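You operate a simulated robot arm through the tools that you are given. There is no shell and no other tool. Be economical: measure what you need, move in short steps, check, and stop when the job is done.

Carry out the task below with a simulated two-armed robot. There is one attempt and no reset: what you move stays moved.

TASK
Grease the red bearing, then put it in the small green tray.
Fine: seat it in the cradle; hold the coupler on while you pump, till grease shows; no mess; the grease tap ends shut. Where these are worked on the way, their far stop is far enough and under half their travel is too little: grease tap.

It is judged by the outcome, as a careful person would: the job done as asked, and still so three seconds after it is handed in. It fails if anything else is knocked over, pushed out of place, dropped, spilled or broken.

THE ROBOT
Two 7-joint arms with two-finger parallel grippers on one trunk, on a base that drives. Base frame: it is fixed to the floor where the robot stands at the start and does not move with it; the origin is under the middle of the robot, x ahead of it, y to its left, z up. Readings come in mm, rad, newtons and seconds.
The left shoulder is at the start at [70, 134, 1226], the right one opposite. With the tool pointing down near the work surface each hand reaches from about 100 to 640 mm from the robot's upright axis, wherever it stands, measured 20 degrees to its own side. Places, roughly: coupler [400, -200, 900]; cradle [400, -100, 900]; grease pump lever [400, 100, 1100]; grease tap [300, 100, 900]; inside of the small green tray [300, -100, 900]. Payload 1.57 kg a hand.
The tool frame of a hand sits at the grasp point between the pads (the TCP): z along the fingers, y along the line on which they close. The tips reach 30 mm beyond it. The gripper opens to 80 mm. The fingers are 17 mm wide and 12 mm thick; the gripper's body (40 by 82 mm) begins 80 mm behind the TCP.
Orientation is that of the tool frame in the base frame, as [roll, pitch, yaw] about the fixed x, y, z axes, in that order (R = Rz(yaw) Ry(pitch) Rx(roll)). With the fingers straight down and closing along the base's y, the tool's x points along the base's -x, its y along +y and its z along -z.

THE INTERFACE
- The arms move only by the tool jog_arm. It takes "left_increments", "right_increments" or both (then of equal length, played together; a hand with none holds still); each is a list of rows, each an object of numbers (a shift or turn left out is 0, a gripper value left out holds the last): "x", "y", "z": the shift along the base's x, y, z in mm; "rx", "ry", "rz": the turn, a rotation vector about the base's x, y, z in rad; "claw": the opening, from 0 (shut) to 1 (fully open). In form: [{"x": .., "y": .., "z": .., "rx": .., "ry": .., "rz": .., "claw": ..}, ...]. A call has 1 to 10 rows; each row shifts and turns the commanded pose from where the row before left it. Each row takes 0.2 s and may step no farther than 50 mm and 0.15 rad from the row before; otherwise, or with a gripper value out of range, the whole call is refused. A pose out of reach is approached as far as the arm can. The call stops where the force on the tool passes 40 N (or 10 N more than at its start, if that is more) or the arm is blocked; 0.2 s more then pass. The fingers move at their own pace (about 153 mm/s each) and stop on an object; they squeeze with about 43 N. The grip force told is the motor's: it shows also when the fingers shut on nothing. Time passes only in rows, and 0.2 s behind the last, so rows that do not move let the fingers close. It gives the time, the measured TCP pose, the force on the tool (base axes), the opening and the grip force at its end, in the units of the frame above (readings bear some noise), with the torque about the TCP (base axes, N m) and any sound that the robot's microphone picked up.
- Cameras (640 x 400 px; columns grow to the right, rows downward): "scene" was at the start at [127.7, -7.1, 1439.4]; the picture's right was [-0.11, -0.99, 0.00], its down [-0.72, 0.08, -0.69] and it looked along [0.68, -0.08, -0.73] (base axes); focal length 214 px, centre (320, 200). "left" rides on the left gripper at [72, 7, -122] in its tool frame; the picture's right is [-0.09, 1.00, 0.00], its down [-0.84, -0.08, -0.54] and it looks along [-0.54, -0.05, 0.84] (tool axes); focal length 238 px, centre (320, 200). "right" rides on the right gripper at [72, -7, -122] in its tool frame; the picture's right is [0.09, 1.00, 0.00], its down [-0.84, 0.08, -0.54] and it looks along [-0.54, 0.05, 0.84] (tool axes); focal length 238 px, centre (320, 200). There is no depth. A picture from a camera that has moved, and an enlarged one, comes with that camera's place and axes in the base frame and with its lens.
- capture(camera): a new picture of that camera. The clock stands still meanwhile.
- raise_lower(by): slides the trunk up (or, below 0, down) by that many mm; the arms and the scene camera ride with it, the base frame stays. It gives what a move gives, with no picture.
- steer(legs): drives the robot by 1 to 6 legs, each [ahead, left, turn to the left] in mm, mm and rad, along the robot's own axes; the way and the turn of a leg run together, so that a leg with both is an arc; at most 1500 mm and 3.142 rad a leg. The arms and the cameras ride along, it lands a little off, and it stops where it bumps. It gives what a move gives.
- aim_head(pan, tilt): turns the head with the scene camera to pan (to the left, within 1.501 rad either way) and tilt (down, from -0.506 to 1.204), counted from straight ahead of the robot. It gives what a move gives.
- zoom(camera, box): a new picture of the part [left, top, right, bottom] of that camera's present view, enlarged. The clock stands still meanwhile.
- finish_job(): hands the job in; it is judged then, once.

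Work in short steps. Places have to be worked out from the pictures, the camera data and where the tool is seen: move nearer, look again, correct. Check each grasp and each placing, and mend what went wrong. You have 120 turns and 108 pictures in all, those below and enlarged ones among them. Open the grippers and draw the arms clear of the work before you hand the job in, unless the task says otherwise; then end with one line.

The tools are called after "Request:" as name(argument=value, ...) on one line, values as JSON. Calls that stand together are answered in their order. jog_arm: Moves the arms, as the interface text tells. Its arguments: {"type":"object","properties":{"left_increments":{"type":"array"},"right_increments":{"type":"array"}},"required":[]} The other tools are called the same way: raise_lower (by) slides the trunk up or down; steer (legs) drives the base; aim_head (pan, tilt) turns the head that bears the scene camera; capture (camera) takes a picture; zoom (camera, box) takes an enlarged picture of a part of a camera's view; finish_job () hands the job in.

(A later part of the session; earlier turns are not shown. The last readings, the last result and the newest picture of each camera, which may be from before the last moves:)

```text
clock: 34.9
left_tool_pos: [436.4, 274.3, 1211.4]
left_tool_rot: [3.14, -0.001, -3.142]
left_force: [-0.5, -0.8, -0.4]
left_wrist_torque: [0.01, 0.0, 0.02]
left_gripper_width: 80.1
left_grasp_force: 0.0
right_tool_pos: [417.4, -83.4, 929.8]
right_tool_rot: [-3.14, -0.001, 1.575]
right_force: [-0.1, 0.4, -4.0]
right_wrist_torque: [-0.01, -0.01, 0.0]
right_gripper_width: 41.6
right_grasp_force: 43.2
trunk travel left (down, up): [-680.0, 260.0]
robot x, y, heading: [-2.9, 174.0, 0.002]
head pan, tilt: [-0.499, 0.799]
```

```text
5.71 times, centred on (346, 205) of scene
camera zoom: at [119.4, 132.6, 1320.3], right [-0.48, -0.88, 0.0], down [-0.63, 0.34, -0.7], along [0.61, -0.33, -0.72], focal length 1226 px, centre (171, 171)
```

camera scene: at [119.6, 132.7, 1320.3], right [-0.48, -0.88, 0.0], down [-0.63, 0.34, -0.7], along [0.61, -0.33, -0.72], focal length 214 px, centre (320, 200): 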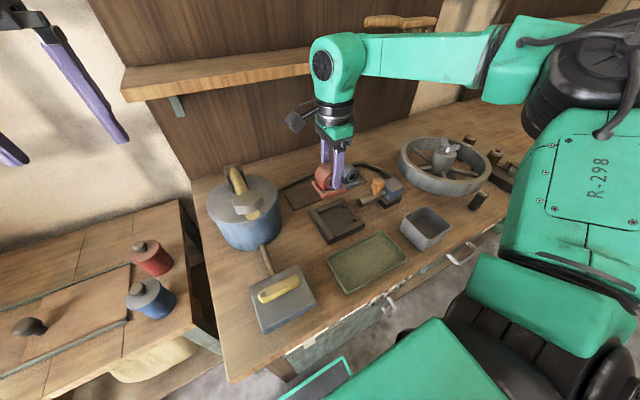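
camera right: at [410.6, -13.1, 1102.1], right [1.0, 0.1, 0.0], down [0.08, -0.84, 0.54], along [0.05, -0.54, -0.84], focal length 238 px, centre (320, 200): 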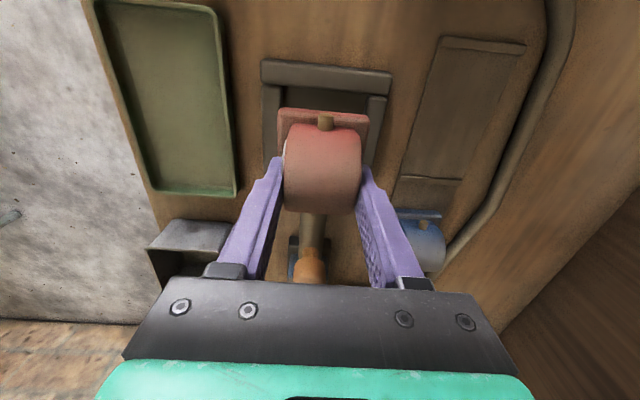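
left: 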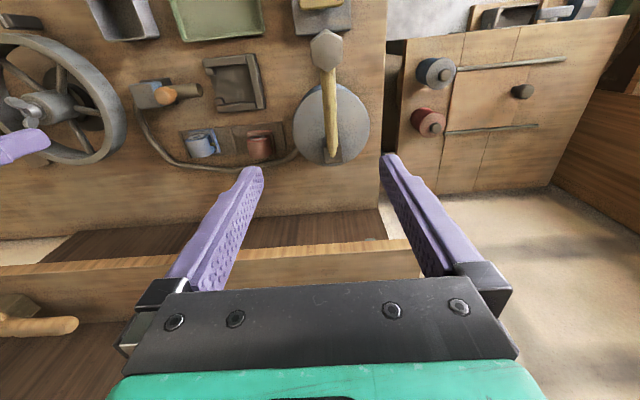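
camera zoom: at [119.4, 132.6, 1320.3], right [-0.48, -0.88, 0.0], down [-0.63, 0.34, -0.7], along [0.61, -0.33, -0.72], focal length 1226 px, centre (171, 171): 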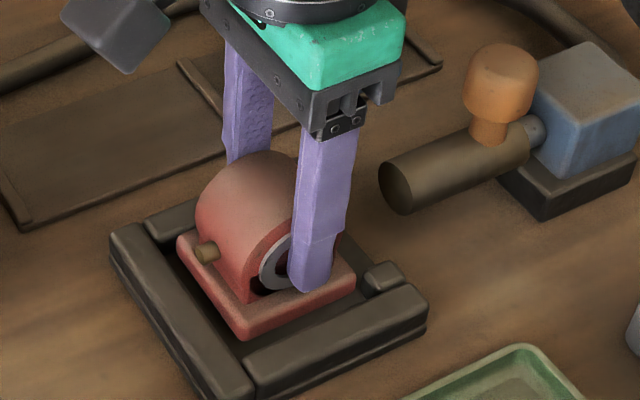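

Request:
jog_arm(right_increments=[{"z": -4}, {"z": -4}, {"z": -3}, {"z": -3}, {}])

Request:
zoom(camera="scene", box=[290, 170, 402, 240])

```text
clock: 36.1
left_tool_pos: [435.4, 273.9, 1212.2]
left_tool_rot: [3.139, 0.0, 3.141]
left_force: [-0.4, 0.3, 0.2]
left_wrist_torque: [-0.03, 0.0, -0.03]
left_gripper_width: 80.1
left_grasp_force: 0.0
right_tool_pos: [417.3, -84.0, 919.6]
right_tool_rot: [3.135, -0.001, 1.575]
right_force: [3.3, -5.2, 15.3]
right_wrist_torque: [0.43, 0.42, 0.01]
right_gripper_width: 41.9
right_grasp_force: 42.6
trunk travel left (down, up): [-680.0, 260.0]
robot x, y, heading: [2.4, 168.1, -0.002]
head pan, tilt: [-0.499, 0.799]
```

```text
5.71 times, centred on (346, 205) of scene
camera zoom: at [117.8, 132.6, 1320.8], right [-0.48, -0.88, 0.0], down [-0.63, 0.34, -0.7], along [0.61, -0.33, -0.72], focal length 1226 px, centre (171, 171)
```

zoom: 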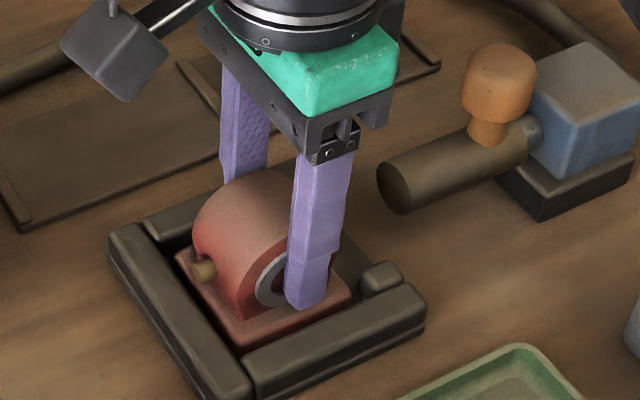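

Contact on the (+y, -x) corner. I'll look closely to see whether it is on the floor or a wall.

Request:
zoom(camera="scene", box=[315, 205, 363, 235])

Request:
zoom(camera="right", box=[240, 80, 400, 220])

```text
13.33 times, centred on (339, 220) of scene
camera zoom: at [117.8, 132.6, 1320.8], right [-0.48, -0.88, 0.0], down [-0.63, 0.34, -0.7], along [0.61, -0.33, -0.72], focal length 2860 px, centre (67, -67)
```

zoom: 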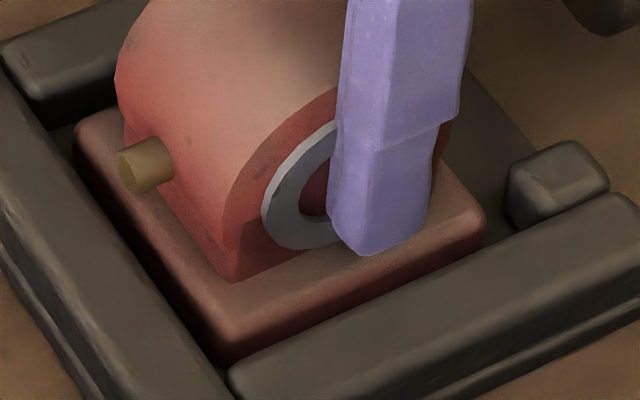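

```text
2.86 times, centred on (320, 150) of right
camera zoom: at [409.9, -12.2, 1040.9], right [1.0, 0.09, 0.01], down [0.08, -0.84, 0.54], along [0.06, -0.54, -0.84], focal length 681 px, centre (320, 343)
```

zoom: 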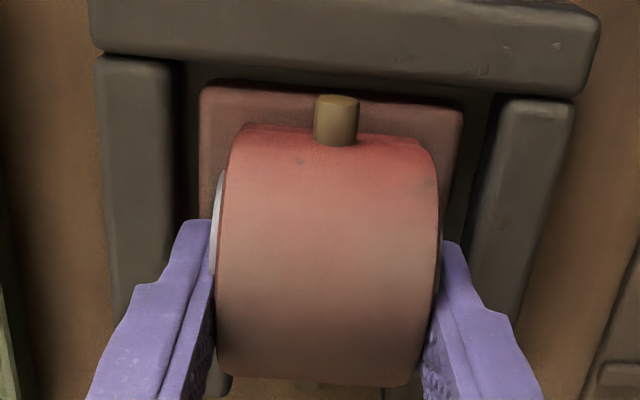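

It is inside the pocket and on the floor. I'll release and raise the hand.

Request:
jog_arm(right_increments=[{"claw": 0.56}, {"claw": 0.72}, {}, {"z": 25}, {"z": 35}, {"z": 40}])

Request:
capture(camera="right")

Request:
zoom(camera="scene", box=[300, 180, 396, 240])

```text
clock: 37.5
left_tool_pos: [434.9, 275.0, 1212.1]
left_tool_rot: [3.14, 0.001, -3.141]
left_force: [0.5, -0.2, -0.4]
left_wrist_torque: [-0.01, -0.02, -0.01]
left_gripper_width: 80.0
left_grasp_force: 0.1
right_tool_pos: [417.2, -82.3, 1017.8]
right_tool_rot: [3.141, 0.001, 1.576]
right_force: [0.2, 0.1, -0.2]
right_wrist_torque: [0.01, 0.03, 0.0]
right_gripper_width: 57.6
right_grasp_force: 0.1
trunk travel left (down, up): [-680.0, 260.0]
robot x, y, heading: [0.6, 170.7, -0.0]
head pan, tilt: [-0.499, 0.799]
```

```text
69 pictures are left
camera right: at [409.7, -11.2, 1140.4], right [1.0, 0.1, 0.0], down [0.08, -0.84, 0.54], along [0.05, -0.54, -0.84], focal length 238 px, centre (320, 200)
```

right: 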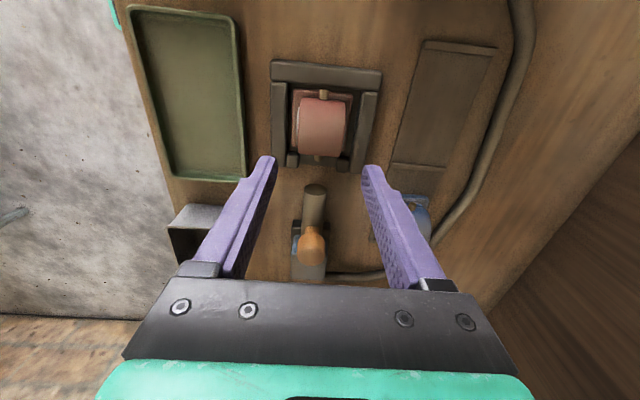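

```text
6.67 times, centred on (348, 210) of scene
camera zoom: at [118.2, 133.3, 1320.5], right [-0.48, -0.88, 0.0], down [-0.63, 0.34, -0.7], along [0.61, -0.33, -0.72], focal length 1430 px, centre (133, 133)
```

zoom: 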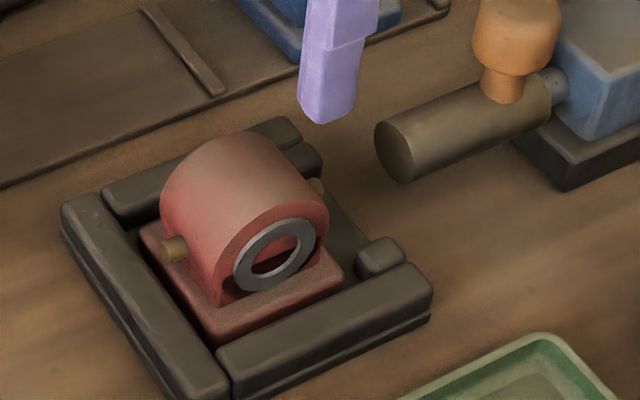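

The bearing is seated, the stub and coupler nose are in line at x≈416.5, and the knob is at about (419.5,-206,935). I'll go back to a middle stance so both hands can work, trunk up first.

Request:
raise_lower(by=100)

Request:
steer(legs=[[0, -165, 0]])

Request:
aim_head(pan=0.2, tilt=0.75)

Request:
capture(camera="scene")

Request:
capture(camera="left")

Request:
capture(camera="right")

```text
clock: 38.9
left_tool_pos: [437.0, 274.1, 1311.2]
left_tool_rot: [3.141, 0.0, 3.141]
left_force: [-0.1, -0.6, -0.4]
left_wrist_torque: [0.0, -0.02, 0.0]
left_gripper_width: 80.1
left_grasp_force: 0.1
right_tool_pos: [417.1, -83.2, 1117.5]
right_tool_rot: [3.14, -0.002, 1.573]
right_force: [0.6, -0.2, -0.2]
right_wrist_torque: [-0.02, -0.01, -0.01]
right_gripper_width: 57.7
right_grasp_force: 0.0
trunk travel left (down, up): [-780.0, 160.0]
robot x, y, heading: [1.2, 170.5, 0.006]
head pan, tilt: [-0.499, 0.799]
```

```text
clock: 40.3
left_tool_pos: [435.6, 114.6, 1310.3]
left_tool_rot: [-3.139, 0.0, 3.138]
left_force: [-0.7, 0.3, -0.7]
left_wrist_torque: [-0.01, 0.01, -0.03]
left_gripper_width: 80.0
left_grasp_force: 0.0
right_tool_pos: [416.7, -243.2, 1117.5]
right_tool_rot: [3.141, 0.002, 1.572]
right_force: [-0.4, -0.3, -0.3]
right_wrist_torque: [-0.03, 0.02, 0.0]
right_gripper_width: 57.9
right_grasp_force: 0.0
trunk travel left (down, up): [-780.0, 160.0]
robot x, y, heading: [1.3, 7.8, -0.003]
head pan, tilt: [-0.499, 0.799]
```

```text
clock: 41.4
left_tool_pos: [437.2, 111.7, 1312.2]
left_tool_rot: [-3.14, -0.001, 3.141]
left_force: [0.0, -0.2, 0.8]
left_wrist_torque: [0.02, -0.02, -0.02]
left_gripper_width: 80.0
left_grasp_force: 0.1
right_tool_pos: [417.6, -245.9, 1116.5]
right_tool_rot: [3.139, -0.002, 1.571]
right_force: [0.0, -0.3, -1.2]
right_wrist_torque: [-0.01, 0.01, 0.01]
right_gripper_width: 57.4
right_grasp_force: 0.1
trunk travel left (down, up): [-780.0, 160.0]
robot x, y, heading: [-2.9, 5.4, -0.001]
head pan, tilt: [0.201, 0.75]
```

```text
67 pictures are left
camera scene: at [129.0, 25.8, 1424.4], right [0.2, -0.98, 0.0], down [-0.67, -0.13, -0.73], along [0.72, 0.14, -0.68], focal length 214 px, centre (320, 200)
```

scene: 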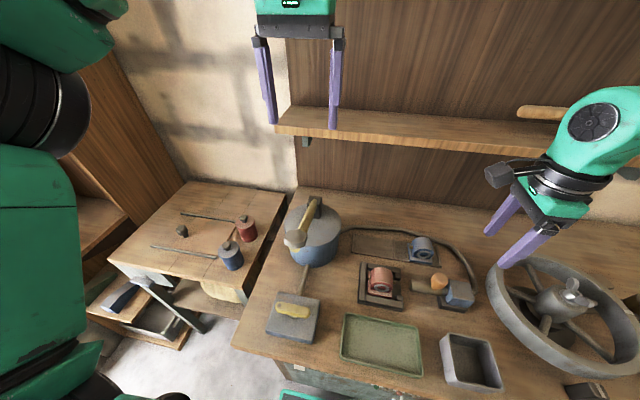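

```text
66 pictures are left
camera left: at [364.8, 119.5, 1433.6], right [0.09, 1.0, 0.0], down [0.84, -0.08, 0.54], along [0.54, -0.05, -0.84], focal length 238 px, centre (320, 200)
```

left: 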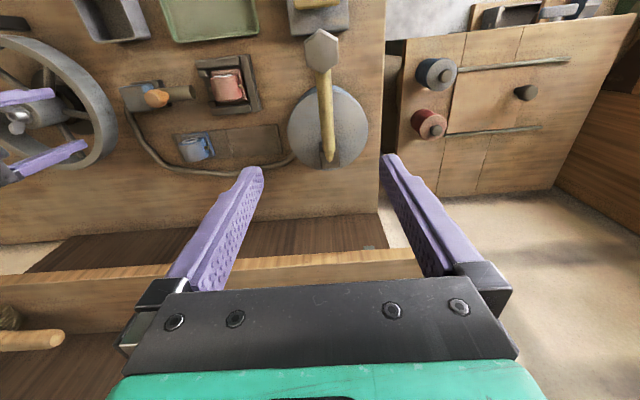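

```text
65 pictures are left
camera right: at [409.7, -174.4, 1239.8], right [1.0, 0.09, 0.0], down [0.08, -0.84, 0.54], along [0.05, -0.54, -0.84], focal length 238 px, centre (320, 200)
```

right: 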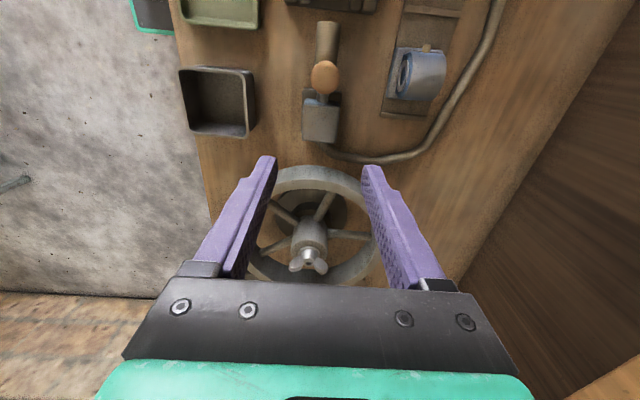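

Knob confirmed at about (418.5,-204,935). I'll bring the right hand over it.

Request:
jog_arm(right_increments=[{"y": 20, "z": -30}, {"y": 20, "z": -35}, {"z": -35, "x": 1}, {}])

Request:
capture(camera="right")

Request:
zoom(camera="scene", box=[350, 235, 500, 325])

```text
clock: 42.4
left_tool_pos: [435.5, 110.7, 1311.1]
left_tool_rot: [3.142, 0.0, 3.138]
left_force: [-0.3, -0.9, -0.8]
left_wrist_torque: [-0.02, 0.0, -0.02]
left_gripper_width: 80.2
left_grasp_force: 0.1
right_tool_pos: [418.5, -204.3, 1016.4]
right_tool_rot: [3.139, -0.001, 1.574]
right_force: [0.3, 0.2, 0.1]
right_wrist_torque: [0.01, -0.01, 0.04]
right_gripper_width: 57.8
right_grasp_force: 0.0
trunk travel left (down, up): [-780.0, 160.0]
robot x, y, heading: [2.1, 6.1, -0.001]
head pan, tilt: [0.201, 0.75]
```

```text
64 pictures are left
camera right: at [410.3, -133.3, 1139.7], right [1.0, 0.09, 0.0], down [0.08, -0.84, 0.54], along [0.05, -0.54, -0.84], focal length 238 px, centre (320, 200)
```

right: 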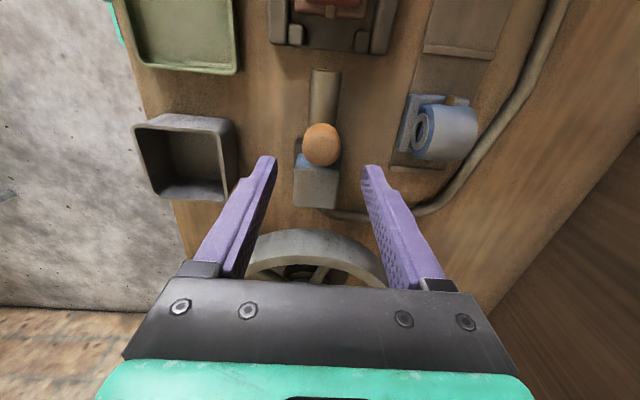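

```text
4.27 times, centred on (425, 280) of scene
camera zoom: at [128.7, 25.4, 1424.5], right [0.2, -0.98, 0.0], down [-0.67, -0.13, -0.73], along [0.72, 0.14, -0.68], focal length 915 px, centre (-128, -141)
```

zoom: 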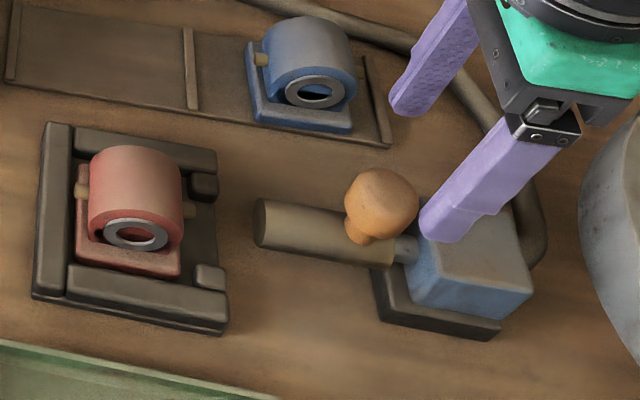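

The knob is under the TCP (418,-206). I'll descend to z≈940 and close.

Request:
jog_arm(right_increments=[{"y": -2, "z": -30}, {"z": -30}, {"z": -15}, {}, {"claw": 0.45}, {"claw": 0.3}, {"claw": 0.3}])

Request:
zoom(camera="scene", box=[350, 235, 500, 325])

Request:
capture(camera="right")

```text
clock: 44.0
left_tool_pos: [438.4, 111.0, 1312.1]
left_tool_rot: [-3.141, -0.001, 3.14]
left_force: [0.0, -0.7, -0.1]
left_wrist_torque: [0.01, 0.01, 0.0]
left_gripper_width: 80.0
left_grasp_force: 0.1
right_tool_pos: [419.0, -207.7, 942.9]
right_tool_rot: [3.139, -0.002, 1.571]
right_force: [5.9, -1.9, 5.5]
right_wrist_torque: [-0.04, 0.38, -0.07]
right_gripper_width: 31.9
right_grasp_force: 40.7
trunk travel left (down, up): [-780.0, 160.0]
robot x, y, heading: [-3.3, 6.5, 0.0]
head pan, tilt: [0.201, 0.75]
```

```text
4.27 times, centred on (425, 280) of scene
camera zoom: at [130.4, 25.3, 1424.4], right [0.2, -0.98, 0.0], down [-0.67, -0.13, -0.73], along [0.72, 0.14, -0.68], focal length 915 px, centre (-128, -141)
```

zoom: 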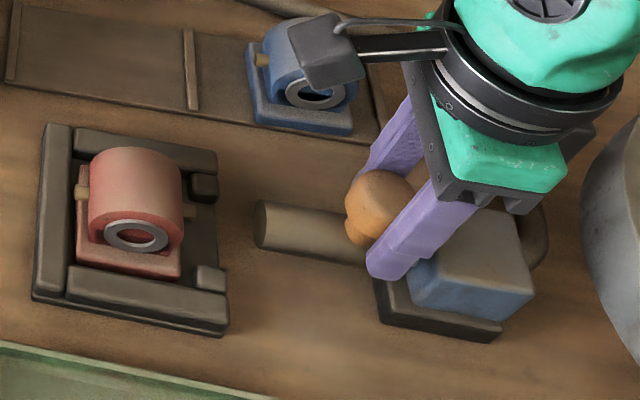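

```text
61 pictures are left
camera right: at [411.5, -136.9, 1066.0], right [1.0, 0.09, 0.0], down [0.08, -0.84, 0.54], along [0.05, -0.54, -0.84], focal length 238 px, centre (320, 200)
```

right: 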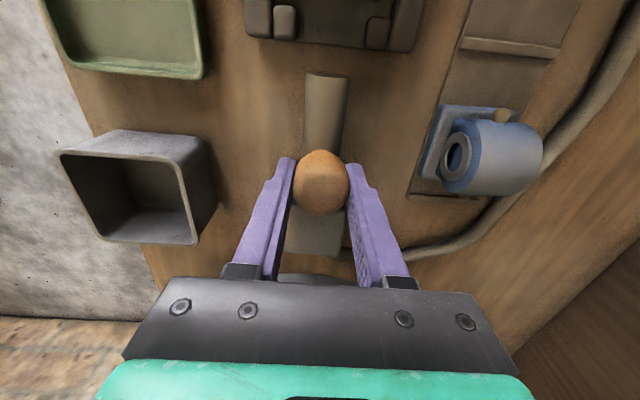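

The knob is gripped. I'll push the coupler toward +y in small steps.

Request:
jog_arm(right_increments=[{"y": 8}, {"y": 8}, {"y": 8}, {}])

Request:
zoom(camera="scene", box=[350, 235, 500, 325])

```text
clock: 45.0
left_tool_pos: [436.4, 111.2, 1312.3]
left_tool_rot: [-3.141, 0.0, 3.138]
left_force: [0.6, 0.7, 0.7]
left_wrist_torque: [0.0, -0.03, 0.02]
left_gripper_width: 80.1
left_grasp_force: 0.0
right_tool_pos: [418.2, -184.3, 944.0]
right_tool_rot: [3.141, -0.001, 1.571]
right_force: [9.0, -5.7, 16.3]
right_wrist_torque: [-0.25, 0.49, -0.18]
right_gripper_width: 31.8
right_grasp_force: 40.1
trunk travel left (down, up): [-780.0, 160.0]
robot x, y, heading: [-2.6, 7.8, -0.007]
head pan, tilt: [0.201, 0.75]
```

```text
4.27 times, centred on (425, 280) of scene
camera zoom: at [129.2, 25.0, 1424.5], right [0.2, -0.98, 0.0], down [-0.67, -0.13, -0.73], along [0.72, 0.14, -0.68], focal length 915 px, centre (-128, -141)
```

zoom: 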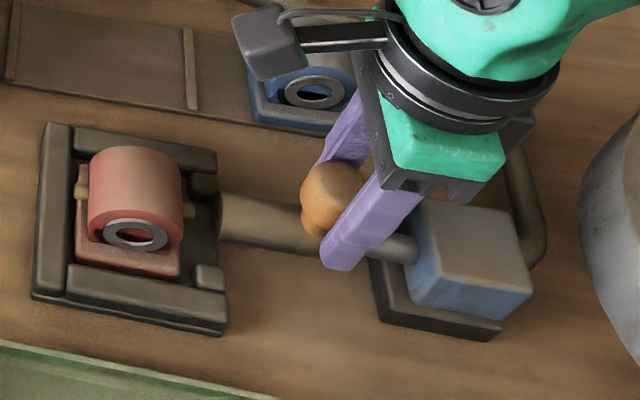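

Request:
jog_arm(right_increments=[{"y": 5, "z": 1, "x": 1}, {"y": 5, "z": 1}, {"y": 3}, {}])

Request:
zoom(camera="scene", box=[350, 235, 500, 325])

```text
clock: 46.0
left_tool_pos: [435.4, 109.6, 1311.6]
left_tool_rot: [3.137, -0.002, 3.138]
left_force: [0.0, -0.4, 0.1]
left_wrist_torque: [0.03, 0.0, -0.01]
left_gripper_width: 80.2
left_grasp_force: 0.1
right_tool_pos: [419.9, -173.5, 942.3]
right_tool_rot: [-3.138, 0.001, 1.571]
right_force: [0.2, -6.9, -7.1]
right_wrist_torque: [-0.25, -0.59, 0.06]
right_gripper_width: 31.4
right_grasp_force: 40.1
trunk travel left (down, up): [-780.0, 160.0]
robot x, y, heading: [0.7, 6.8, -0.005]
head pan, tilt: [0.201, 0.75]
```

```text
4.27 times, centred on (425, 280) of scene
camera zoom: at [129.8, 23.2, 1424.2], right [0.2, -0.98, 0.0], down [-0.67, -0.13, -0.73], along [0.72, 0.15, -0.68], focal length 915 px, centre (-128, -141)
```

zoom: 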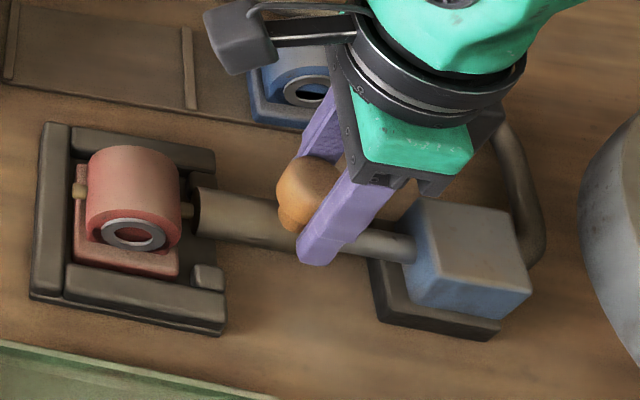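

The nose is just at the stub. I'll push on gently until firm resistance.

Request:
jog_arm(right_increments=[{"y": 4, "z": -0.5}, {"y": 4}, {}])

Request:
zoom(camera="scene", box=[355, 255, 451, 315])

```text
clock: 46.8
left_tool_pos: [435.0, 105.6, 1312.4]
left_tool_rot: [3.137, 0.002, 3.138]
left_force: [0.2, 0.0, -0.1]
left_wrist_torque: [0.01, 0.01, 0.03]
left_gripper_width: 79.9
left_grasp_force: 0.1
right_tool_pos: [420.5, -168.2, 941.7]
right_tool_rot: [3.141, -0.004, 1.569]
right_force: [2.1, -20.6, 5.2]
right_wrist_torque: [-0.44, 0.48, -0.06]
right_gripper_width: 31.6
right_grasp_force: 39.8
trunk travel left (down, up): [-780.0, 160.0]
robot x, y, heading: [-2.0, 8.7, -0.004]
head pan, tilt: [0.201, 0.75]
```

```text
6.67 times, centred on (403, 285) of scene
camera zoom: at [129.1, 19.2, 1424.6], right [0.2, -0.98, 0.0], down [-0.67, -0.13, -0.73], along [0.72, 0.15, -0.68], focal length 1430 px, centre (-233, -367)
```

zoom: 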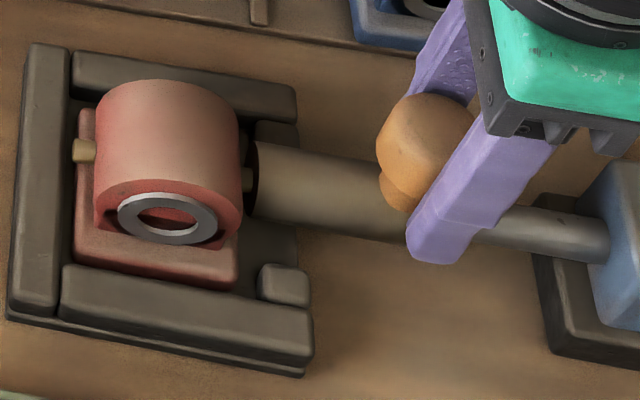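

Request:
jog_arm(right_increments=[{"y": 3}, {}])

Request:
zoom(camera="scene", box=[355, 262, 403, 307])

Request:
zoom(camera="right", box=[240, 0, 400, 100])

```text
clock: 47.4
left_tool_pos: [436.5, 104.6, 1312.0]
left_tool_rot: [3.134, 0.0, 3.14]
left_force: [0.9, -0.8, -0.2]
left_wrist_torque: [0.02, 0.01, 0.03]
left_gripper_width: 80.0
left_grasp_force: 0.1
right_tool_pos: [417.9, -164.6, 943.2]
right_tool_rot: [-3.141, -0.005, 1.57]
right_force: [1.2, -25.7, 4.7]
right_wrist_torque: [0.03, 0.36, -0.02]
right_gripper_width: 32.0
right_grasp_force: 40.9
trunk travel left (down, up): [-780.0, 160.0]
robot x, y, heading: [1.5, 6.5, -0.003]
head pan, tilt: [0.201, 0.75]
```

```text
8.89 times, centred on (379, 284) of scene
camera zoom: at [129.0, 17.8, 1424.5], right [0.2, -0.98, -0.01], down [-0.67, -0.13, -0.73], along [0.72, 0.15, -0.68], focal length 1906 px, centre (-204, -551)
```

zoom: 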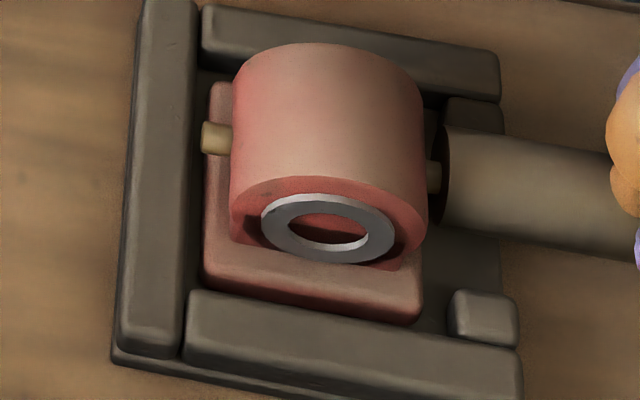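

```text
4.00 times, centred on (320, 50) of right
camera zoom: at [411.7, -94.5, 1065.7], right [1.0, 0.09, 0.0], down [0.08, -0.84, 0.54], along [0.05, -0.53, -0.84], focal length 953 px, centre (320, 800)
```

zoom: 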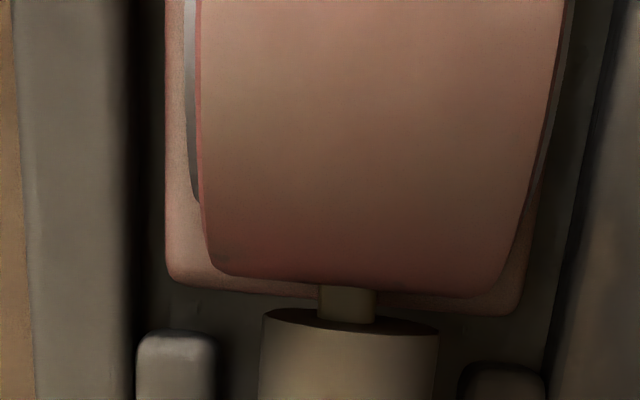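

The coupler is on the stub and the bearing is against the far wall, held with about 25 N. The pump knob is at about (366,117,1097). Next I'll look closely at the tap.

Request:
jog_arm(right_increments=[{"y": 1.5}, {}])

Request:
zoom(camera="scene", box=[250, 185, 350, 350])

Request:
zoom(camera="scene", box=[256, 285, 328, 345])

```text
clock: 48.0
left_tool_pos: [436.0, 104.2, 1312.1]
left_tool_rot: [3.135, 0.0, 3.139]
left_force: [0.0, -0.4, -0.6]
left_wrist_torque: [0.02, 0.0, 0.03]
left_gripper_width: 79.8
left_grasp_force: 0.1
right_tool_pos: [418.8, -163.0, 942.9]
right_tool_rot: [3.14, -0.007, 1.571]
right_force: [2.1, -25.7, 5.0]
right_wrist_torque: [0.1, 0.37, -0.04]
right_gripper_width: 31.7
right_grasp_force: 40.1
trunk travel left (down, up): [-780.0, 160.0]
robot x, y, heading: [3.7, 9.2, 0.0]
head pan, tilt: [0.201, 0.75]
```

```text
2.42 times, centred on (300, 268) of scene
camera zoom: at [128.9, 17.9, 1424.5], right [0.2, -0.98, -0.01], down [-0.67, -0.13, -0.73], along [0.72, 0.15, -0.68], focal length 520 px, centre (368, 36)
```

zoom: 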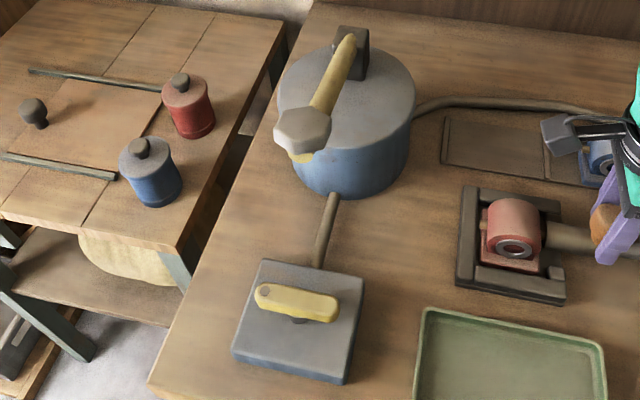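

```text
6.67 times, centred on (292, 315) of scene
camera zoom: at [128.9, 17.9, 1424.5], right [0.2, -0.98, -0.01], down [-0.67, -0.13, -0.73], along [0.72, 0.15, -0.68], focal length 1430 px, centre (507, -567)
```

zoom: 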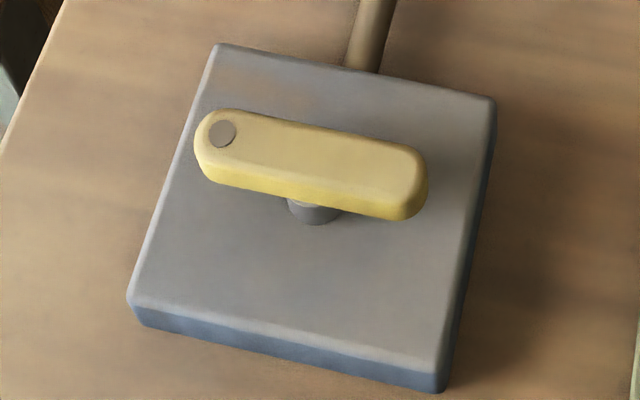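

The tap bar pivots at its centre near (298,122,~915). I'll take the left hand back over it, turned 90° ccw and leaning back so the wrist clears the pump knob.

Request:
jog_arm(left_increments=[{"x": -14, "y": 2, "rz": 0.15}, {"x": -14, "y": 2, "rz": 0.15}, {"x": -14, "y": 2, "rz": 0.15}, {"x": -14, "y": 2, "rz": 0.15}, {"x": -14, "y": 2, "rz": 0.15}, {"x": -14, "y": 2, "rz": 0.15}, {"x": -14, "y": 2, "rz": 0.15}, {"x": -14, "y": 2, "rz": 0.15}, {"x": -14, "y": 2, "rz": 0.15}, {"x": -14, "rz": 0.15, "claw": 0.65}])

Request:
jog_arm(left_increments=[{"rz": 0.07, "x": -10, "z": -30}, {"ry": -0.13, "z": -40}, {"ry": -0.12, "z": -45}, {"z": -45}, {}])

Request:
capture(camera="left")

Request:
capture(camera="scene")

```text
clock: 50.2
left_tool_pos: [296.6, 122.6, 1311.8]
left_tool_rot: [3.141, 0.003, -1.642]
left_force: [0.5, 0.3, -0.2]
left_wrist_torque: [0.02, 0.01, -0.02]
left_gripper_width: 52.4
left_grasp_force: 0.2
right_tool_pos: [418.6, -163.7, 942.0]
right_tool_rot: [3.141, -0.006, 1.569]
right_force: [1.4, -22.4, 2.3]
right_wrist_torque: [0.07, 0.19, 0.04]
right_gripper_width: 31.7
right_grasp_force: 39.9
trunk travel left (down, up): [-780.0, 160.0]
robot x, y, heading: [-2.1, 6.2, -0.004]
head pan, tilt: [0.201, 0.75]
```

```text
clock: 51.4
left_tool_pos: [304.1, 109.7, 1171.0]
left_tool_rot: [-2.892, 0.006, -1.575]
left_force: [-0.8, 0.3, -0.2]
left_wrist_torque: [-0.02, -0.01, 0.0]
left_gripper_width: 52.0
left_grasp_force: 0.2
left hand out of reach, approached as far as the arm can: row 4
right_tool_pos: [418.3, -163.3, 942.0]
right_tool_rot: [-3.141, -0.007, 1.57]
right_force: [0.4, -21.6, 0.8]
right_wrist_torque: [0.47, 0.23, -0.02]
right_gripper_width: 31.6
right_grasp_force: 40.1
trunk travel left (down, up): [-780.0, 160.0]
robot x, y, heading: [-2.4, 8.2, -0.0]
head pan, tilt: [0.201, 0.75]
```

```text
53 pictures are left
camera left: at [267.5, 38.3, 1287.0], right [-0.96, 0.1, -0.24], down [-0.06, 0.83, 0.55], along [0.26, 0.54, -0.8], focal length 238 px, centre (320, 200)
```

left: 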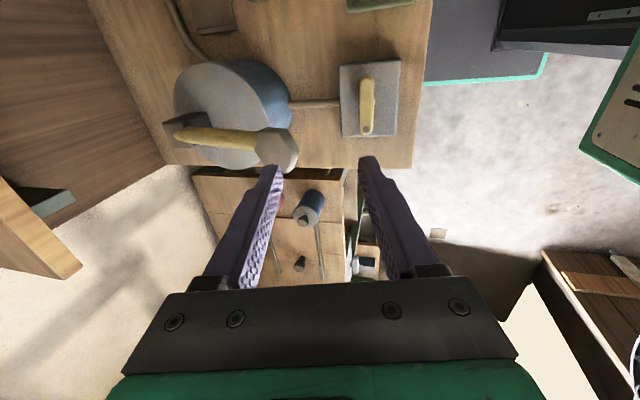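

```text
52 pictures are left
camera scene: at [129.2, 18.7, 1424.4], right [0.2, -0.98, -0.01], down [-0.67, -0.13, -0.73], along [0.72, 0.15, -0.68], focal length 214 px, centre (320, 200)
```

scene: 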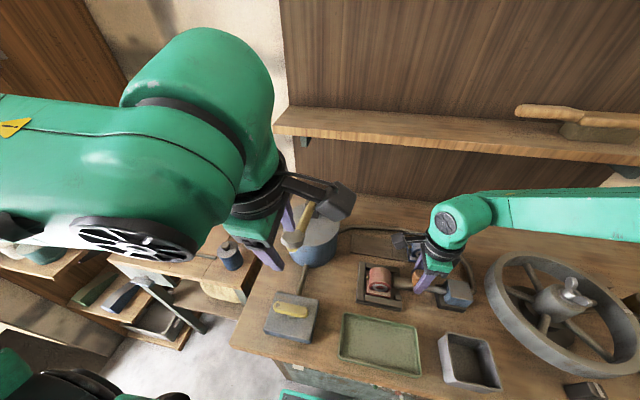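

The lean makes it too close for reach. I'll halve the lean, narrow the opening to clear the knob (its near face is at x≈344), and descend.

Request:
jog_arm(left_increments=[{"ry": 0.13, "claw": 0.5}, {}])

```text
clock: 52.0
left_tool_pos: [303.8, 110.2, 1171.2]
left_tool_rot: [-3.023, 0.004, -1.576]
left_force: [0.4, -0.4, -0.5]
left_wrist_torque: [0.0, -0.01, 0.0]
left_gripper_width: 39.9
left_grasp_force: 0.1
right_tool_pos: [418.5, -163.0, 941.8]
right_tool_rot: [3.141, -0.004, 1.57]
right_force: [0.9, -19.1, -0.4]
right_wrist_torque: [0.44, 0.29, 0.07]
right_gripper_width: 31.7
right_grasp_force: 40.5
trunk travel left (down, up): [-780.0, 160.0]
robot x, y, heading: [0.2, 8.6, -0.003]
head pan, tilt: [0.201, 0.75]
```

Request:
jog_arm(left_increments=[{"x": -4, "y": 6}, {"x": -4, "y": 6, "z": -20}, {"z": -30}, {"z": -30}, {"z": -30}, {}])

Request:
capture(camera="left")

```text
clock: 53.3
left_tool_pos: [318.4, 109.7, 1081.0]
left_tool_rot: [-3.043, 0.017, -1.571]
left_force: [-28.8, 3.8, 6.0]
left_wrist_torque: [0.16, 0.64, 0.23]
left_gripper_width: 15.1
left_grasp_force: 0.1
left hand out of reach, approached as far as the arm can: row 3, 4, 5
right_tool_pos: [418.9, -160.9, 944.4]
right_tool_rot: [3.124, 0.0, 1.575]
right_force: [13.8, -7.1, -10.1]
right_wrist_torque: [-0.03, 0.57, -0.05]
right_gripper_width: 31.7
right_grasp_force: 40.1
trunk travel left (down, up): [-780.0, 160.0]
robot x, y, heading: [-3.3, 7.6, -0.003]
head pan, tilt: [0.201, 0.75]
stopped in row 6 (left hand): the force on the tool passed its limit (the readings are from after the stop); the commanded pose is now the measured one
```

```text
51 pictures are left
camera left: at [300.3, 36.3, 1200.4], right [-0.99, 0.09, -0.1], down [0.02, 0.83, 0.56], along [0.13, 0.55, -0.82], focal length 238 px, centre (320, 200)
```

left: 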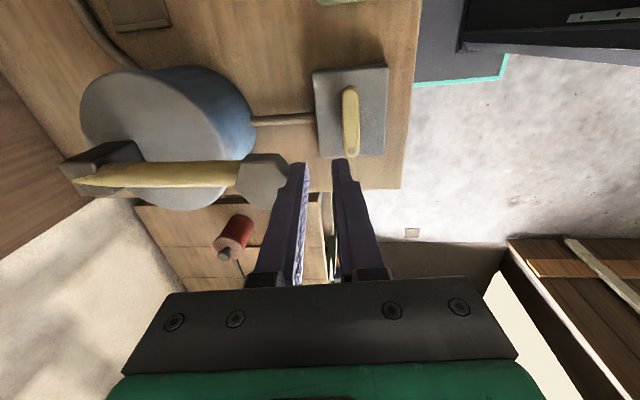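

The left hand hit its near limit, drifted forward and is leaning on the pump knob. I'll lift it clear right away.

Request:
jog_arm(left_increments=[{"x": -6, "z": 10}, {"z": 30}, {"z": 40}, {"z": 50}, {"z": 50}])

Request:
capture(camera="left")

Request:
zoom(camera="scene", box=[340, 245, 480, 320])

```text
clock: 54.5
left_tool_pos: [314.4, 107.8, 1262.8]
left_tool_rot: [-3.038, 0.011, -1.571]
left_force: [0.4, -0.4, 0.4]
left_wrist_torque: [0.0, 0.0, 0.02]
left_gripper_width: 39.8
left_grasp_force: 0.0
right_tool_pos: [418.4, -158.8, 945.0]
right_tool_rot: [3.13, -0.002, 1.574]
right_force: [-6.7, -7.4, 10.1]
right_wrist_torque: [-0.68, 0.84, -0.05]
right_gripper_width: 31.8
right_grasp_force: 40.3
trunk travel left (down, up): [-780.0, 160.0]
robot x, y, heading: [0.7, 7.4, 0.002]
head pan, tilt: [0.201, 0.75]
```

```text
50 pictures are left
camera left: at [295.5, 36.1, 1383.5], right [-0.99, 0.09, -0.1], down [0.02, 0.83, 0.56], along [0.14, 0.55, -0.82], focal length 238 px, centre (320, 200)
```

left: 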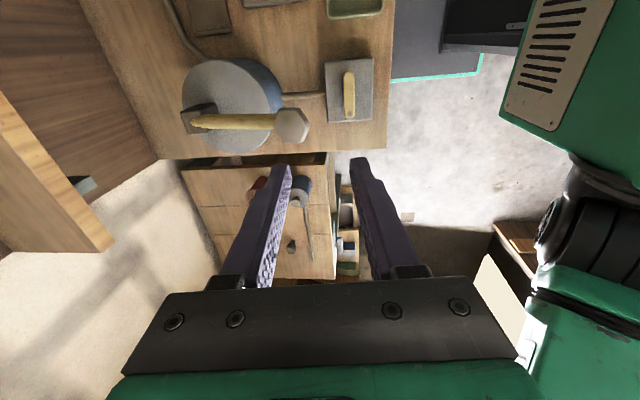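

```text
4.57 times, centred on (410, 282) of scene
camera zoom: at [125.1, 24.4, 1424.8], right [0.2, -0.98, 0.0], down [-0.67, -0.14, -0.73], along [0.72, 0.15, -0.68], focal length 980 px, centre (-91, -177)
```

zoom: 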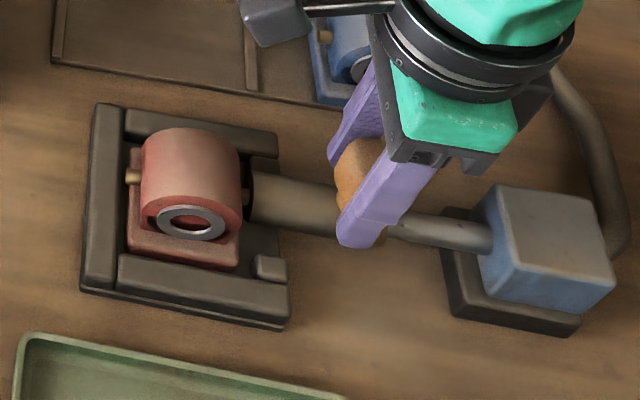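

Nothing has moved. I'll release the knob, lift the right hand, and back the base 75 mm so the left arm can work the tap comfortably.

Request:
jog_arm(right_increments=[{"claw": 0.5}, {"claw": 0.7}, {"z": 30}, {"z": 40}, {"z": 40}])

Request:
steer(legs=[[-75, 0, 0]])

Request:
capture(camera="right")

Request:
capture(camera="scene")

```text
clock: 55.7
left_tool_pos: [316.5, 110.6, 1262.6]
left_tool_rot: [-3.038, 0.011, -1.571]
left_force: [0.2, 1.1, -0.3]
left_wrist_torque: [-0.03, 0.03, -0.04]
left_gripper_width: 39.8
left_grasp_force: 0.0
right_tool_pos: [418.8, -158.6, 1055.3]
right_tool_rot: [3.129, -0.004, 1.573]
right_force: [0.6, 0.1, 0.6]
right_wrist_torque: [-0.01, -0.01, -0.01]
right_gripper_width: 56.2
right_grasp_force: 0.0
trunk travel left (down, up): [-780.0, 160.0]
robot x, y, heading: [-4.7, 10.2, 0.002]
head pan, tilt: [0.201, 0.75]
```

```text
clock: 56.7
left_tool_pos: [247.3, 109.3, 1260.0]
left_tool_rot: [-3.043, 0.009, -1.571]
left_force: [0.5, 0.3, 0.3]
left_wrist_torque: [-0.01, 0.06, 0.0]
left_gripper_width: 39.9
left_grasp_force: 0.1
right_tool_pos: [349.7, -158.0, 1052.4]
right_tool_rot: [3.138, -0.003, 1.574]
right_force: [-0.2, -0.1, 0.4]
right_wrist_torque: [0.04, 0.07, -0.01]
right_gripper_width: 55.8
right_grasp_force: 0.1
trunk travel left (down, up): [-780.0, 160.0]
robot x, y, heading: [-76.4, 4.5, 0.001]
head pan, tilt: [0.201, 0.75]
```

```text
48 pictures are left
camera right: at [342.4, -86.7, 1175.4], right [1.0, 0.09, 0.0], down [0.08, -0.84, 0.54], along [0.05, -0.54, -0.84], focal length 238 px, centre (320, 200)
```

right: 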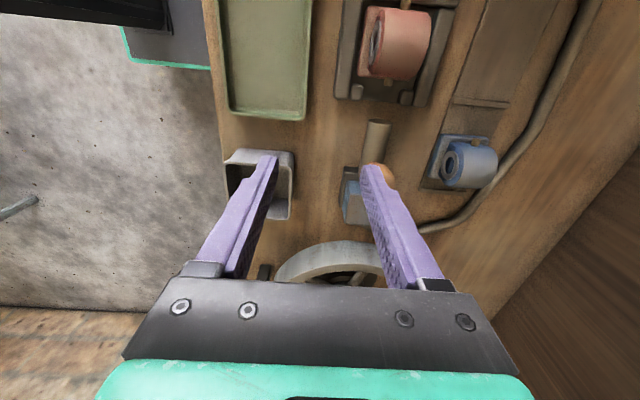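

```text
47 pictures are left
camera scene: at [60.3, 25.9, 1423.7], right [0.2, -0.98, 0.0], down [-0.67, -0.14, -0.73], along [0.71, 0.15, -0.69], focal length 214 px, centre (320, 200)
```

scene: 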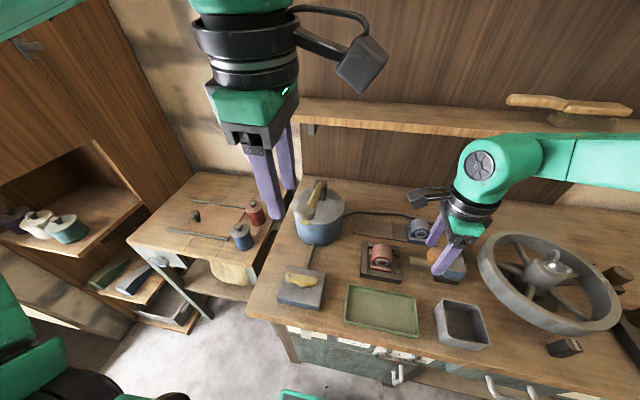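

The coupler springs back by itself, so it must be held throughout. I'll check the left arm's reach to just above the tap bar first.

Request:
jog_arm(left_increments=[{"x": 20, "y": 5, "z": -40}, {"x": 20, "y": 5, "z": -45}, {"x": 4, "y": 3, "z": -45}, {"z": -45}, {"z": -45}, {"z": -40}, {}])

Request:
capture(camera="left")

```text
clock: 58.3
left_tool_pos: [286.9, 120.9, 1002.1]
left_tool_rot: [-3.038, 0.009, -1.57]
left_force: [-0.1, -0.7, 0.9]
left_wrist_torque: [-0.02, -0.01, -0.01]
left_gripper_width: 40.0
left_grasp_force: 0.1
right_tool_pos: [345.8, -156.5, 1053.7]
right_tool_rot: [3.135, -0.001, 1.573]
right_force: [-0.2, -0.2, 0.1]
right_wrist_torque: [-0.01, -0.01, -0.02]
right_gripper_width: 56.0
right_grasp_force: 0.1
trunk travel left (down, up): [-780.0, 160.0]
robot x, y, heading: [-75.7, 7.2, 0.007]
head pan, tilt: [0.201, 0.75]
```

```text
46 pictures are left
camera left: at [268.8, 49.1, 1122.4], right [-0.99, 0.09, -0.1], down [0.02, 0.83, 0.55], along [0.14, 0.55, -0.83], focal length 238 px, centre (320, 200)
```

left: 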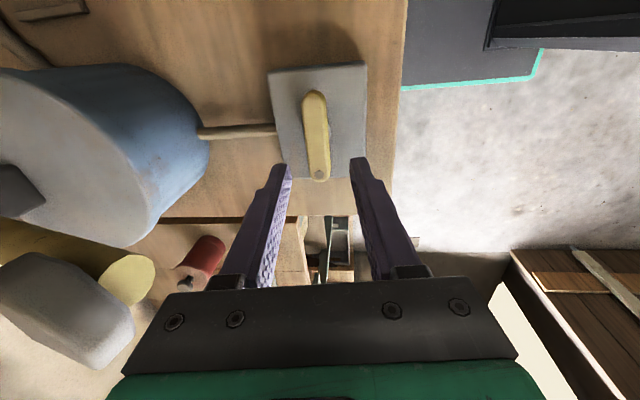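

Left reach is fine here; bar centre is at about (301,122). Now I'll re-grip the coupler knob with the right hand.

Request:
jog_arm(right_increments=[{"x": 24, "y": -16}, {"x": 24, "y": -16}, {"x": 23, "y": -16}, {"z": -30}, {}])

Request:
capture(camera="right")

```text
clock: 59.5
left_tool_pos: [287.5, 119.7, 1002.4]
left_tool_rot: [-3.04, 0.012, -1.57]
left_force: [-0.3, -0.3, -1.0]
left_wrist_torque: [0.0, -0.01, -0.01]
left_gripper_width: 40.1
left_grasp_force: 0.0
right_tool_pos: [417.5, -206.0, 1024.1]
right_tool_rot: [3.133, 0.0, 1.573]
right_force: [-0.7, -0.5, 0.1]
right_wrist_torque: [0.01, -0.01, 0.0]
right_gripper_width: 56.0
right_grasp_force: 0.1
trunk travel left (down, up): [-780.0, 160.0]
robot x, y, heading: [-74.7, 9.9, -0.0]
head pan, tilt: [0.201, 0.75]
```

```text
45 pictures are left
camera right: at [409.8, -133.7, 1146.9], right [1.0, 0.09, 0.01], down [0.07, -0.84, 0.54], along [0.06, -0.54, -0.84], focal length 238 px, centre (320, 200)
```

right: 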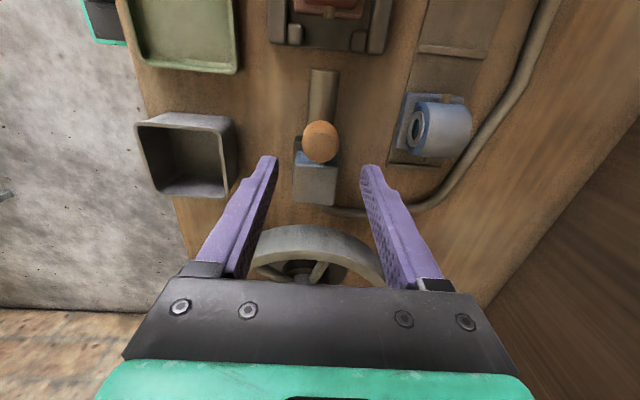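

Same view as before; I'll descend, close, then push on.

Request:
jog_arm(right_increments=[{"x": 1, "z": -30}, {"z": -30}, {"z": -21}, {}, {"claw": 0.45}, {"claw": 0.3}, {"claw": 0.3}])

Request:
jog_arm(right_increments=[{"y": 8}, {"y": 8}, {"y": 8}, {"y": 8}, {"y": 6}, {"y": 3}, {}])

Request:
zoom(camera="scene", box=[340, 225, 480, 300])

```text
clock: 61.1
left_tool_pos: [288.6, 120.8, 1001.5]
left_tool_rot: [-3.04, 0.011, -1.573]
left_force: [0.3, 0.8, -0.4]
left_wrist_torque: [-0.01, 0.0, -0.02]
left_gripper_width: 40.3
left_grasp_force: 0.0
right_tool_pos: [419.0, -204.7, 943.4]
right_tool_rot: [3.134, -0.003, 1.572]
right_force: [3.5, -0.4, 1.4]
right_wrist_torque: [0.07, 0.57, -0.04]
right_gripper_width: 32.0
right_grasp_force: 40.4
trunk travel left (down, up): [-780.0, 160.0]
robot x, y, heading: [-74.3, 7.4, -0.005]
head pan, tilt: [0.201, 0.75]
```

```text
clock: 62.7
left_tool_pos: [287.4, 119.0, 1002.7]
left_tool_rot: [-3.042, 0.01, -1.572]
left_force: [0.1, 0.6, 0.5]
left_wrist_torque: [-0.02, 0.02, -0.05]
left_gripper_width: 39.8
left_grasp_force: 0.1
right_tool_pos: [417.5, -165.0, 942.8]
right_tool_rot: [3.133, -0.003, 1.572]
right_force: [6.7, -7.3, 8.9]
right_wrist_torque: [-0.64, 0.4, 0.07]
right_gripper_width: 31.7
right_grasp_force: 40.7
trunk travel left (down, up): [-780.0, 160.0]
robot x, y, heading: [-75.5, 4.7, 0.001]
head pan, tilt: [0.201, 0.75]
```

```text
4.57 times, centred on (410, 262) of scene
camera zoom: at [55.0, 24.5, 1424.4], right [0.2, -0.98, 0.0], down [-0.67, -0.14, -0.73], along [0.72, 0.15, -0.68], focal length 980 px, centre (-91, -86)
```

zoom: 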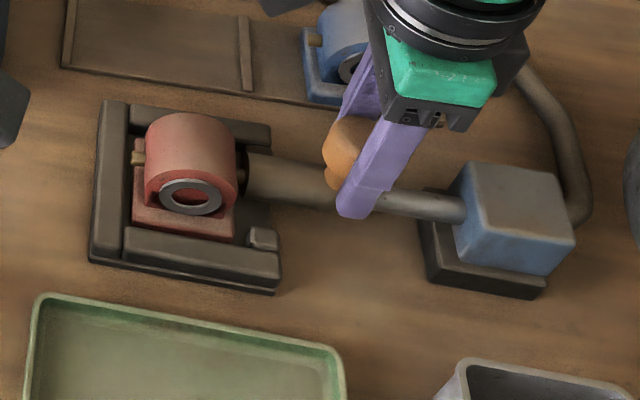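

Request:
jog_arm(right_increments=[{"y": 3}, {"y": 3}, {}])

Request:
zoom(camera="right", box=[240, 0, 400, 100])

```text
clock: 63.5
left_tool_pos: [289.1, 116.7, 1002.8]
left_tool_rot: [-3.041, 0.013, -1.572]
left_force: [0.2, -0.2, 0.0]
left_wrist_torque: [-0.01, -0.01, 0.01]
left_gripper_width: 40.0
left_grasp_force: 0.0
right_tool_pos: [418.6, -164.5, 943.6]
right_tool_rot: [3.132, -0.006, 1.57]
right_force: [9.9, -22.8, 13.0]
right_wrist_torque: [-0.13, 0.56, -0.08]
right_gripper_width: 32.0
right_grasp_force: 40.6
trunk travel left (down, up): [-780.0, 160.0]
robot x, y, heading: [-72.9, 10.7, -0.002]
head pan, tilt: [0.201, 0.75]
```

```text
4.00 times, centred on (320, 50) of right
camera zoom: at [410.6, -93.8, 1066.4], right [1.0, 0.09, 0.01], down [0.07, -0.84, 0.54], along [0.06, -0.53, -0.84], focal length 953 px, centre (320, 800)
```

zoom: 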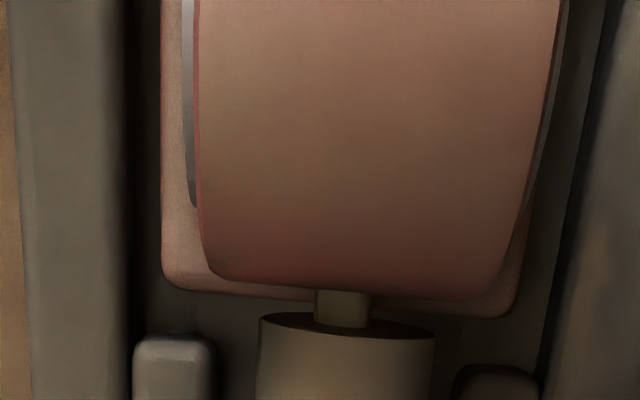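

The coupler is on with about 23 N. Now the left hand goes down onto the tap bar.

Request:
jog_arm(left_increments=[{"x": 7, "y": 3, "z": -20}, {"x": 5, "y": 2, "z": -20}, {"z": -15}, {}])

Request:
capture(camera="left")

Request:
zoom(camera="scene", box=[250, 230, 350, 310])

```text
clock: 64.5
left_tool_pos: [312.1, 124.6, 957.9]
left_tool_rot: [-3.044, 0.014, -1.574]
left_force: [-0.5, 1.0, -0.9]
left_wrist_torque: [-0.01, 0.02, 0.01]
left_gripper_width: 39.9
left_grasp_force: 0.0
left hand out of reach, approached as far as the arm can: row 2, 3
right_tool_pos: [418.8, -162.8, 943.2]
right_tool_rot: [3.133, -0.006, 1.57]
right_force: [9.9, -22.0, 9.7]
right_wrist_torque: [-0.12, 0.63, -0.07]
right_gripper_width: 31.8
right_grasp_force: 40.1
trunk travel left (down, up): [-780.0, 160.0]
robot x, y, heading: [-78.7, 6.7, -0.001]
head pan, tilt: [0.201, 0.75]
```

```text
42 pictures are left
camera left: at [294.7, 53.1, 1078.6], right [-0.99, 0.1, -0.09], down [0.03, 0.83, 0.56], along [0.13, 0.55, -0.82], focal length 238 px, centre (320, 200)
```

left: 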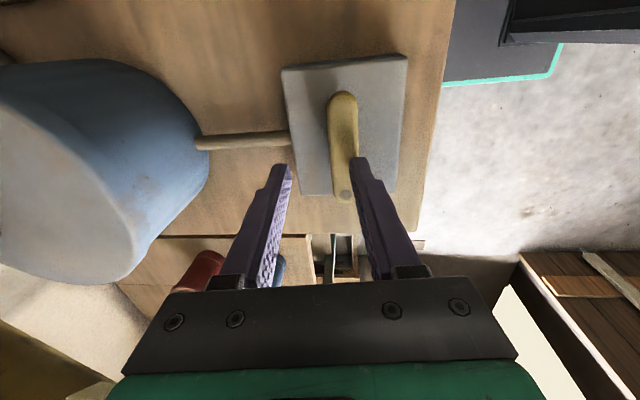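

```text
5.00 times, centred on (300, 270) of scene
camera zoom: at [55.6, 19.7, 1424.3], right [0.2, -0.98, -0.01], down [-0.67, -0.13, -0.73], along [0.72, 0.15, -0.68], focal length 1072 px, centre (420, -150)
```

zoom: 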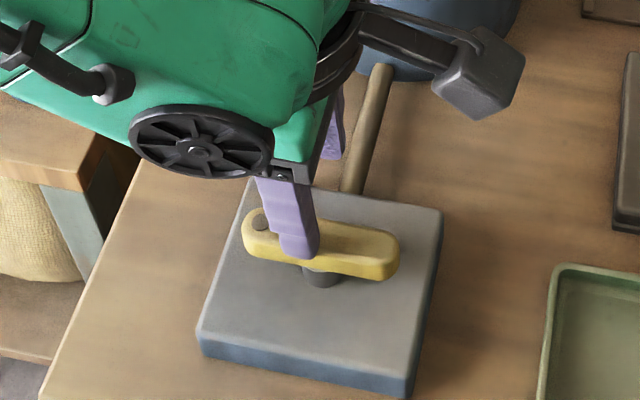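

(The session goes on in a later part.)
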